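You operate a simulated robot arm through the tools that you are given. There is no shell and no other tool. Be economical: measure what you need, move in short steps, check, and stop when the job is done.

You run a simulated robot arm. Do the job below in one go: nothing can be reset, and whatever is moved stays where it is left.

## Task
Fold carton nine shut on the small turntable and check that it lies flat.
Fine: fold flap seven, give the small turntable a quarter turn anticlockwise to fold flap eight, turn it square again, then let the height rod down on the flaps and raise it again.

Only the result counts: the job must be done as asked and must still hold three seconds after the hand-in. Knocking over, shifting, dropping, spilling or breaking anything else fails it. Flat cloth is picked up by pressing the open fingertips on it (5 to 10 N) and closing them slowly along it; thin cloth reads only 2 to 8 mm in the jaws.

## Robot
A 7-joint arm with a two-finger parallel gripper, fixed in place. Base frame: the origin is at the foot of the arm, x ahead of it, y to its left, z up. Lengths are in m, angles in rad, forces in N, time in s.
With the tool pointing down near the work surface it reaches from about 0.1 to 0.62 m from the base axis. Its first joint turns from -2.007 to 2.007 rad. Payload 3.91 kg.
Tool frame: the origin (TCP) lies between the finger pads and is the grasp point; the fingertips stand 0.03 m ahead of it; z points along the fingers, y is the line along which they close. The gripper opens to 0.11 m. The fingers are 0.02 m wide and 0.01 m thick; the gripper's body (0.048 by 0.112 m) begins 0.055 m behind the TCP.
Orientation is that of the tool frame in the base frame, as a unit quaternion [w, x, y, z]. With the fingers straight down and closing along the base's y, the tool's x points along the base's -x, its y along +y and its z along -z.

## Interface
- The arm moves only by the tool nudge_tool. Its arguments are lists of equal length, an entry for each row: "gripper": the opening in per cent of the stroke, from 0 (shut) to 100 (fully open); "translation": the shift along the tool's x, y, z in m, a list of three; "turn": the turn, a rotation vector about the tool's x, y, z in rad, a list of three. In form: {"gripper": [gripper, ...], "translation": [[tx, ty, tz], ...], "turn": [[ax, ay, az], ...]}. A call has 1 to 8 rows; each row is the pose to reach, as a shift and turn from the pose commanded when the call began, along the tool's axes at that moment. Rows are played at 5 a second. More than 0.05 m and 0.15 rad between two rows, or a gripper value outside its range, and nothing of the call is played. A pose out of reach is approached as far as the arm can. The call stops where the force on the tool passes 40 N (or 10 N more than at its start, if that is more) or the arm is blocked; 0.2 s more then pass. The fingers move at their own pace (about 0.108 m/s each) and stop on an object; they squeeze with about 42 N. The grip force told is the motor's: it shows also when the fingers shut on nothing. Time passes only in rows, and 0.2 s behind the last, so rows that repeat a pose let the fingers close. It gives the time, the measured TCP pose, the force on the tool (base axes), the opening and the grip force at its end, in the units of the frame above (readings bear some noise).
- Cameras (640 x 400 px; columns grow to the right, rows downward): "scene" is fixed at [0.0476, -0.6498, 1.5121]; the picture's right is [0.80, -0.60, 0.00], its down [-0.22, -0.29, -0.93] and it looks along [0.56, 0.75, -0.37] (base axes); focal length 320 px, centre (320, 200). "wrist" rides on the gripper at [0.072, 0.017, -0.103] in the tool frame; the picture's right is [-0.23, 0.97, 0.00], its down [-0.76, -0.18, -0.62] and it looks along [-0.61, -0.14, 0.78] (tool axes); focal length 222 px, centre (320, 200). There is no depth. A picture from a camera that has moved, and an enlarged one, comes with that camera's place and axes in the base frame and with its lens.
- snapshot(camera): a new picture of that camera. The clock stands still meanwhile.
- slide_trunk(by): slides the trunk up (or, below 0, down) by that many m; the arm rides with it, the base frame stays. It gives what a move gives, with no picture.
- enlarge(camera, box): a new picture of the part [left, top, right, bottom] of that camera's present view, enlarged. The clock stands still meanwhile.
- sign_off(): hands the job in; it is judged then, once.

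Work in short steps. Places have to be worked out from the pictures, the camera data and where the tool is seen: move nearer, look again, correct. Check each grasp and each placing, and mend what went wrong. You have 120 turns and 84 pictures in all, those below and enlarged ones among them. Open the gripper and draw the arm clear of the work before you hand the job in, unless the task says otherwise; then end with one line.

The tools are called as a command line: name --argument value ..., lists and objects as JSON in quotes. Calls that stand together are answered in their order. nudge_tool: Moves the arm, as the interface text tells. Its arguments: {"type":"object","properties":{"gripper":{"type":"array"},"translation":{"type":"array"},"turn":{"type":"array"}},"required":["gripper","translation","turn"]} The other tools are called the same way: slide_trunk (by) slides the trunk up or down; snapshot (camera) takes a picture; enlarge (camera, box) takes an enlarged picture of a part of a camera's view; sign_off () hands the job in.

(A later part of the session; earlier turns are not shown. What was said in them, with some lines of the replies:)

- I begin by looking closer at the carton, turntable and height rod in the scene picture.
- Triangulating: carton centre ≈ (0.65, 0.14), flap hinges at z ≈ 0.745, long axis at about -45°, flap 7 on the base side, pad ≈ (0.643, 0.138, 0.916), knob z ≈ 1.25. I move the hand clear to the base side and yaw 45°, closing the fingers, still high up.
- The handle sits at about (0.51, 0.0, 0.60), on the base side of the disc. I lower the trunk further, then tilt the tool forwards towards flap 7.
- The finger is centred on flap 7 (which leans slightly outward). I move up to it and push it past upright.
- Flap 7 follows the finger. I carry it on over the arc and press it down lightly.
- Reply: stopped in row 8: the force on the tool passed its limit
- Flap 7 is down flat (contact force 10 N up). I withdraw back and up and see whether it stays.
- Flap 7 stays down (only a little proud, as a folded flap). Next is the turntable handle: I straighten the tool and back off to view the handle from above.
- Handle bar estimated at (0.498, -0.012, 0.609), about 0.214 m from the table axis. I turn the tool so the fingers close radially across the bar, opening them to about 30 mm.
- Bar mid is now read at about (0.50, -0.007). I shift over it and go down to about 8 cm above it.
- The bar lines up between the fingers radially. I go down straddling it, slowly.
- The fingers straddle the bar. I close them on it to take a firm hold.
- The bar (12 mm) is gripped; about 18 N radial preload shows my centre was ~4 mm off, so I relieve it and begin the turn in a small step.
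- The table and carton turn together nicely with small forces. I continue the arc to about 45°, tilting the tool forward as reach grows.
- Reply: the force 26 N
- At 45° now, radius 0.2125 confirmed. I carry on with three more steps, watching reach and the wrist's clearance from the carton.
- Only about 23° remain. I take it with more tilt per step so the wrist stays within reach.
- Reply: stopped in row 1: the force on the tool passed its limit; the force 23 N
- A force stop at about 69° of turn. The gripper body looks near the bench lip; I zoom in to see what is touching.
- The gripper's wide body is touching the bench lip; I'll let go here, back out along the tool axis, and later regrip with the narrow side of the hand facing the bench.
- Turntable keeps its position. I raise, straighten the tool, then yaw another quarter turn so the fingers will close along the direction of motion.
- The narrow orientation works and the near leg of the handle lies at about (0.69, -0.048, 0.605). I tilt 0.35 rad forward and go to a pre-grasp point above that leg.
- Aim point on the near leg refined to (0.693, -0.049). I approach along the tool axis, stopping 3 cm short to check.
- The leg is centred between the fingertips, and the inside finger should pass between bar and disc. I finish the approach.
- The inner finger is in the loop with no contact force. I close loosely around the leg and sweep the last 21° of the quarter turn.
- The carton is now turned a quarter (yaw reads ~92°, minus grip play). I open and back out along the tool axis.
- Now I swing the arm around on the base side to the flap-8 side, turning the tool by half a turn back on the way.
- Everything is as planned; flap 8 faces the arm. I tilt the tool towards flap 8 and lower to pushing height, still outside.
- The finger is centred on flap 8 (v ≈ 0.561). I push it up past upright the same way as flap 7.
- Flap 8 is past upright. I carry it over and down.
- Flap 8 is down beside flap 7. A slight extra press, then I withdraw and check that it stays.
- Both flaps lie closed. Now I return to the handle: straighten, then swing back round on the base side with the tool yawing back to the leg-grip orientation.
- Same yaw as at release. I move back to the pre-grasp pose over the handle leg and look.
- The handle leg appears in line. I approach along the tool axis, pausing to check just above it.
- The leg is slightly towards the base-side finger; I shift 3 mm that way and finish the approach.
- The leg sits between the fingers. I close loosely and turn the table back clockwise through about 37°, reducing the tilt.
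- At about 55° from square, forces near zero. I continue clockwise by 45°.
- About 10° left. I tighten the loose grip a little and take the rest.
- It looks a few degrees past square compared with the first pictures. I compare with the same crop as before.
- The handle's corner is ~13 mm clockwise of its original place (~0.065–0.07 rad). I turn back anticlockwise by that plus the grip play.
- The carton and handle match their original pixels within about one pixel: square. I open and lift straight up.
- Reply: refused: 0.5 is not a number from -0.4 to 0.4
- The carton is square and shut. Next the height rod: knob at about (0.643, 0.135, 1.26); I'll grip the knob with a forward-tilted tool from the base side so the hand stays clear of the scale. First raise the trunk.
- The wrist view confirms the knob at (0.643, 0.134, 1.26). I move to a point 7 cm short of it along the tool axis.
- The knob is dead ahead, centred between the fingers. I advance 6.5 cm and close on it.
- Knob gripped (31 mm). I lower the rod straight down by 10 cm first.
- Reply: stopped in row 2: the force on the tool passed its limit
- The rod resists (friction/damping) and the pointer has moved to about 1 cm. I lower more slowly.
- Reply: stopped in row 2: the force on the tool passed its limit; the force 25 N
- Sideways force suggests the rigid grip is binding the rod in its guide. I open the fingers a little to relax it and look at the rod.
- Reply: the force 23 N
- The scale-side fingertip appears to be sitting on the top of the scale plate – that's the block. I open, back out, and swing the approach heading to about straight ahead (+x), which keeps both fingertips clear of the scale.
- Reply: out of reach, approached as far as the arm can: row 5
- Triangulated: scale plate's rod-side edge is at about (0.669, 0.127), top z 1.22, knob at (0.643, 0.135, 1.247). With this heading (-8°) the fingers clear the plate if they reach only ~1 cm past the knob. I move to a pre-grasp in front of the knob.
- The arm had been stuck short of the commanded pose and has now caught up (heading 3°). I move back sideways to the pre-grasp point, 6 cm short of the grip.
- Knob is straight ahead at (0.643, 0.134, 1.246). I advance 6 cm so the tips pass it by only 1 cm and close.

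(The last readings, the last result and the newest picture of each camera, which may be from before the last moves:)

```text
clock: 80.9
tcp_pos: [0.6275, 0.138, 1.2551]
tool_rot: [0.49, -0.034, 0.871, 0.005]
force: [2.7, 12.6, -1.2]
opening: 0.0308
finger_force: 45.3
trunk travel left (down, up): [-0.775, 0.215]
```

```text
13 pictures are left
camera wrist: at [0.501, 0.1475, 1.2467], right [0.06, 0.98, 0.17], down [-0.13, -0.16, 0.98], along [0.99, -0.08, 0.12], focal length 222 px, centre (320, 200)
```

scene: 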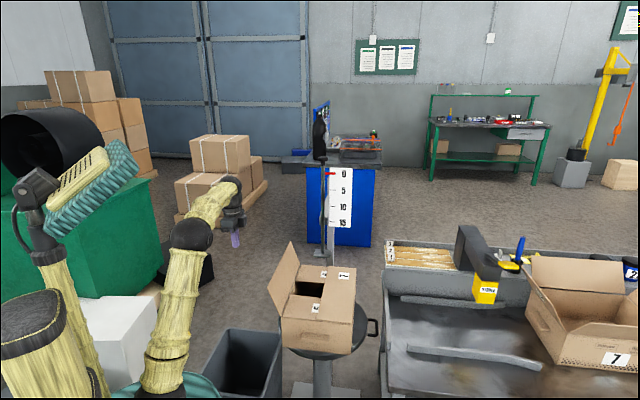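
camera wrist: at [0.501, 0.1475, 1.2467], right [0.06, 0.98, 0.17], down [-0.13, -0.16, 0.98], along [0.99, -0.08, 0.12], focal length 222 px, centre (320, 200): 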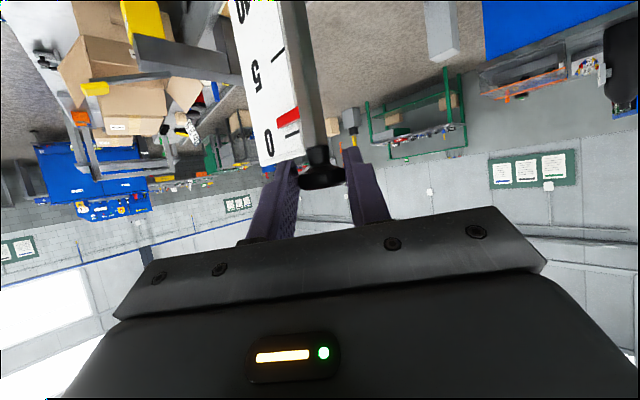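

Gripped. I relieve the 12 N side load by 3 mm and lower slowly.

nudge_tool --gripper '[0, 0, 0, 0, 0, 0, 0, 0]' --translation '[[0, 0.003, 0], [0.0068, 0.0032, 0.0042], [0.0137, 0.0034, 0.0083], [0.0205, 0.0036, 0.0125], [0.0273, 0.0038, 0.0166], [0.0342, 0.004, 0.0208], [0.041, 0.0042, 0.025], [0.0478, 0.0044, 0.0291]]' --turn '[[0, 0, 0], [0, 0, 0], [0, 0, 0], [0, 0, 0], [0, 0, 0], [0, 0, 0], [0, 0, 0], [0, 0, 0]]'

enlarge --camera "scene" --box '[260, 130, 400, 340]'

```text
clock: 82.7
tcp_pos: [0.6267, 0.1376, 1.1999]
tool_rot: [0.491, -0.032, 0.87, 0.004]
force: [3.1, 1.5, -0.9]
opening: 0.0312
finger_force: 44.5
trunk travel left (down, up): [-0.775, 0.215]
```

```text
1.90 times, centred on (330, 235) of scene
camera zoom: at [0.0476, -0.6498, 1.5121], right [0.8, -0.6, 0.0], down [-0.22, -0.29, -0.93], along [0.56, 0.75, -0.37], focal length 609 px, centre (301, 133)
```

zoom: 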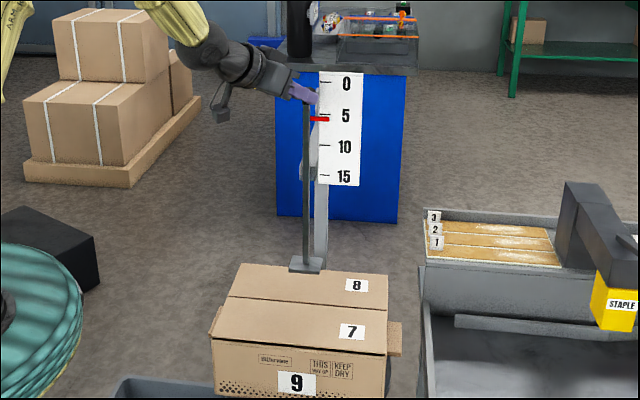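

The rod slides freely now; pointer near 6. I lower another 7 cm.

nudge_tool --gripper '[0, 0, 0, 0, 0, 0, 0, 0]' --translation '[[0.0077, 0.0002, 0.0047], [0.0154, 0.0004, 0.0093], [0.0231, 0.0006, 0.014], [0.0307, 0.0008, 0.0187], [0.0384, 0.001, 0.0234], [0.0461, 0.0012, 0.028], [0.0538, 0.0014, 0.0327], [0.0615, 0.0016, 0.0374]]' --turn '[[0, 0, 0], [0, 0, 0], [0, 0, 0], [0, 0, 0], [0, 0, 0], [0, 0, 0], [0, 0, 0], [0, 0, 0]]'

enlarge --camera "scene" --box '[260, 130, 400, 340]'

```text
clock: 84.5
tcp_pos: [0.627, 0.139, 1.1272]
tool_rot: [0.49, -0.033, 0.871, 0.004]
force: [1.9, 4.6, -0.9]
opening: 0.0309
finger_force: 45.1
trunk travel left (down, up): [-0.775, 0.215]
```

```text
1.90 times, centred on (330, 235) of scene
camera zoom: at [0.0476, -0.6498, 1.5121], right [0.8, -0.6, 0.0], down [-0.22, -0.29, -0.93], along [0.56, 0.75, -0.37], focal length 609 px, centre (301, 133)
```

zoom: 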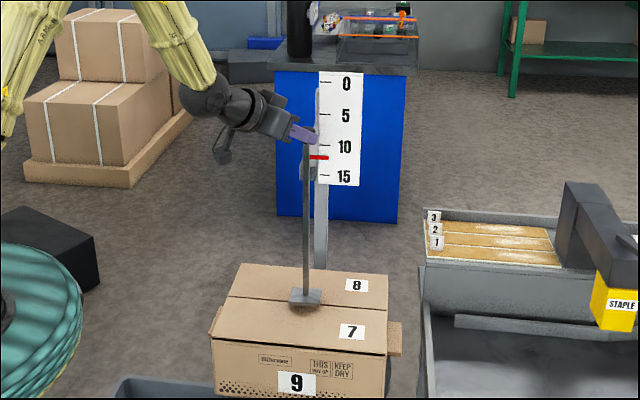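

Pointer about 12. I go on in small steps, watching for contact.

nudge_tool --gripper '[0, 0, 0, 0, 0, 0]' --translation '[[0.0034, 0, 0.0021], [0.0068, 0, 0.0042], [0.0102, 0, 0.0062], [0.0137, 0, 0.0083], [0.0171, 0, 0.0104], [0.0205, 0, 0.0125]]' --turn '[[0, 0, 0], [0, 0, 0], [0, 0, 0], [0, 0, 0], [0, 0, 0], [0, 0, 0]]'

enlarge --camera "scene" --box '[280, 180, 380, 310]'

```text
clock: 85.9
tcp_pos: [0.6259, 0.1389, 1.1101]
tool_rot: [0.496, -0.034, 0.868, 0.006]
force: [1.9, 7.0, 28.7]
opening: 0.0314
finger_force: 44.9
trunk travel left (down, up): [-0.775, 0.215]
```

```text
3.08 times, centred on (330, 245) of scene
camera zoom: at [0.0476, -0.6498, 1.5121], right [0.8, -0.6, 0.0], down [-0.22, -0.29, -0.93], along [0.56, 0.75, -0.37], focal length 983 px, centre (289, 62)
```

zoom: 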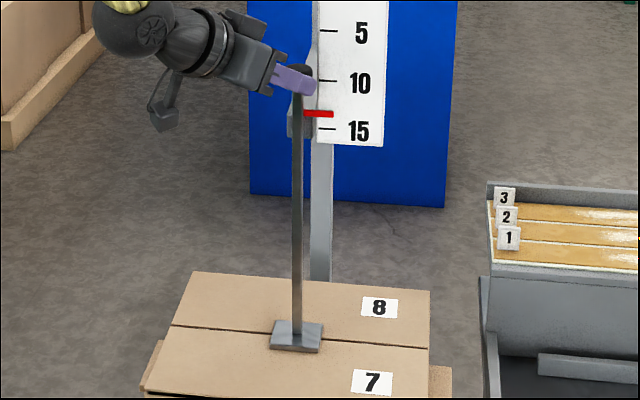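

The pad rests on the flaps at the seam (about 29 N, pointer ≈ 13.5) and the lid is flat. Now I raise the rod again.

nudge_tool --gripper '[0, 0, 0, 0, 0, 0, 0, 0]' --translation '[[-0.0051, -0.0002, -0.0031], [-0.0154, -0.0004, -0.0094], [-0.0256, -0.0007, -0.0156], [-0.0359, -0.001, -0.0218], [-0.0461, -0.0013, -0.0281], [-0.0564, -0.0016, -0.0343], [-0.0666, -0.0019, -0.0406], [-0.0769, -0.0022, -0.0468]]' --turn '[[0, 0, 0], [0, 0, 0], [0, 0, 0], [0, 0, 0], [0, 0, 0], [0, 0, 0], [0, 0, 0], [0, 0, 0]]'

nudge_tool --gripper '[0, 0, 0, 0, 0, 0, 0]' --translation '[[-0.0085, -0.0002, -0.0052], [-0.0171, -0.0004, -0.0104], [-0.0256, -0.0006, -0.0156], [-0.0342, -0.0008, -0.0208], [-0.0427, -0.001, -0.026], [-0.0495, -0.0012, -0.0302], [-0.0555, -0.0014, -0.0338]]' --turn '[[0, 0, 0], [0, 0, 0], [0, 0, 0], [0, 0, 0], [0, 0, 0], [0, 0, 0], [0, 0, 0]]'

enlarge --camera "scene" --box '[270, 140, 390, 270]'

```text
clock: 87.7
tcp_pos: [0.6256, 0.1383, 1.1935]
tool_rot: [0.491, -0.033, 0.871, 0.004]
force: [-3.9, 6.4, -2.4]
opening: 0.0309
finger_force: 44.9
trunk travel left (down, up): [-0.775, 0.215]
```

```text
clock: 89.3
tcp_pos: [0.6261, 0.1391, 1.2588]
tool_rot: [0.49, -0.031, 0.871, 0.003]
force: [-3.5, 2.9, -2.5]
opening: 0.031
finger_force: 44.7
trunk travel left (down, up): [-0.775, 0.215]
```

```text
3.08 times, centred on (330, 205) of scene
camera zoom: at [0.0476, -0.6498, 1.5121], right [0.8, -0.6, 0.0], down [-0.22, -0.29, -0.93], along [0.56, 0.75, -0.37], focal length 983 px, centre (289, 185)
```

zoom: 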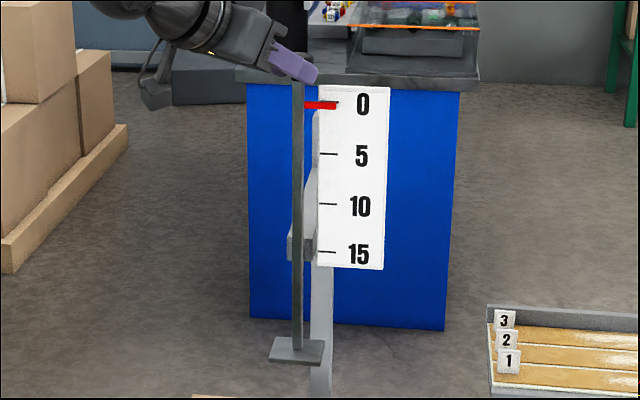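

The pointer is within ~2–3 mm of the zero mark. I raise 3 mm more.

nudge_tool --gripper '[0, 0, 0]' --translation '[[-0.0013, 0, -0.0008], [-0.0026, 0, -0.0016], [-0.0026, 0, -0.0016]]' --turn '[[0, 0, 0], [0, 0, 0], [0, 0, 0]]'

enlarge --camera "scene" --box '[270, 140, 390, 270]'

```text
clock: 90.1
tcp_pos: [0.6263, 0.1381, 1.262]
tool_rot: [0.49, -0.033, 0.871, 0.005]
force: [-2.7, 2.7, -5.5]
opening: 0.0307
finger_force: 45.0
trunk travel left (down, up): [-0.775, 0.215]
```

```text
3.08 times, centred on (330, 205) of scene
camera zoom: at [0.0476, -0.6498, 1.5121], right [0.8, -0.6, 0.0], down [-0.22, -0.29, -0.93], along [0.56, 0.75, -0.37], focal length 983 px, centre (289, 185)
```

zoom: 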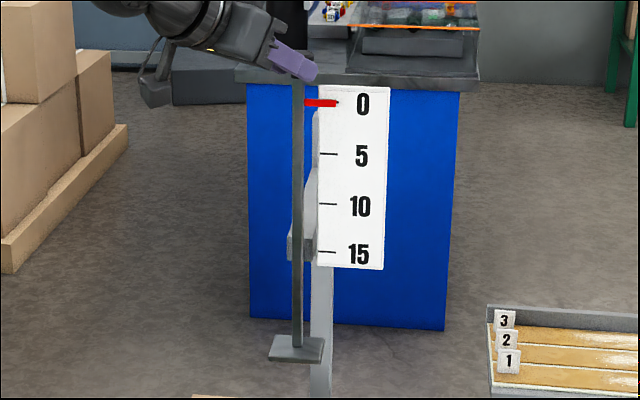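

At zero as at the start. I open the fingers, wait, and back out along the tool axis.

nudge_tool --gripper '[40, 60, 60, 60, 60, 60, 60, 60]' --translation '[[0, 0, 0], [0, 0, 0], [0, 0, 0], [0, 0, -0.02], [0, 0, -0.05], [0, 0, -0.08], [0, 0, -0.11], [0, 0, -0.14]]' --turn '[[0, 0, 0], [0, 0, 0], [0, 0, 0], [0, 0, 0], [0, 0, 0], [0, 0, 0], [0, 0, 0], [0, 0, 0]]'

snapshot --camera "scene"

enlarge --camera "scene" --box '[250, 220, 410, 400]'

enlarge --camera "scene" --box '[270, 140, 390, 270]'

```text
clock: 91.9
tcp_pos: [0.506, 0.1305, 1.3353]
tool_rot: [0.491, -0.031, 0.871, 0.005]
force: [-0.1, -0.2, 0.4]
opening: 0.066
finger_force: 0.1
trunk travel left (down, up): [-0.775, 0.215]
```

```text
7 pictures are left
```

scene: 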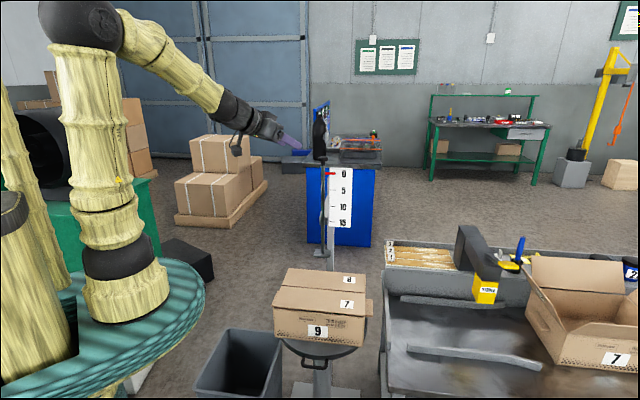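

```text
2.22 times, centred on (330, 310) of scene
camera zoom: at [0.0476, -0.6498, 1.5121], right [0.8, -0.6, 0.0], down [-0.22, -0.29, -0.93], along [0.56, 0.75, -0.37], focal length 710 px, centre (298, -44)
```

zoom: 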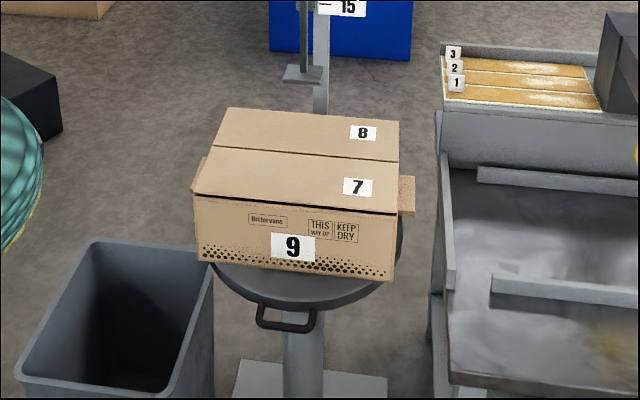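

```text
3.08 times, centred on (330, 205) of scene
camera zoom: at [0.0476, -0.6498, 1.5121], right [0.8, -0.6, 0.0], down [-0.22, -0.29, -0.93], along [0.56, 0.75, -0.37], focal length 983 px, centre (289, 185)
```

zoom: 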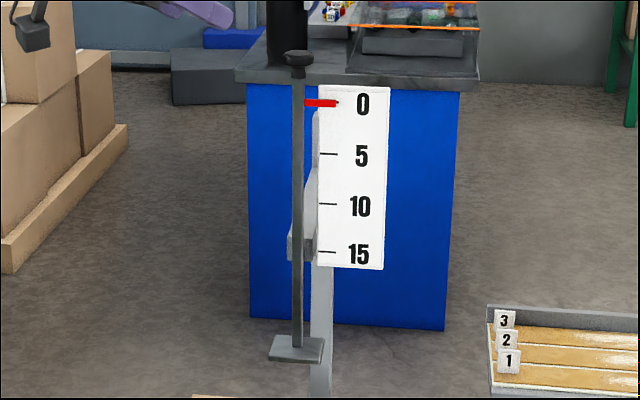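

The carton is shut, flat and square, the rod is back at zero and staying there, and the arm is clear and open. I hand in.

sign_off

```text
The job is handed in.
```

Carton nine is folded shut: flaps seven and eight are down, and the turntable is square again. The height rod was let down onto the flaps, where they lay flat, and is raised back to zero. On the way, the gripper bumped the bench lip and the top of the scale plate, and I saw nothing shifted.
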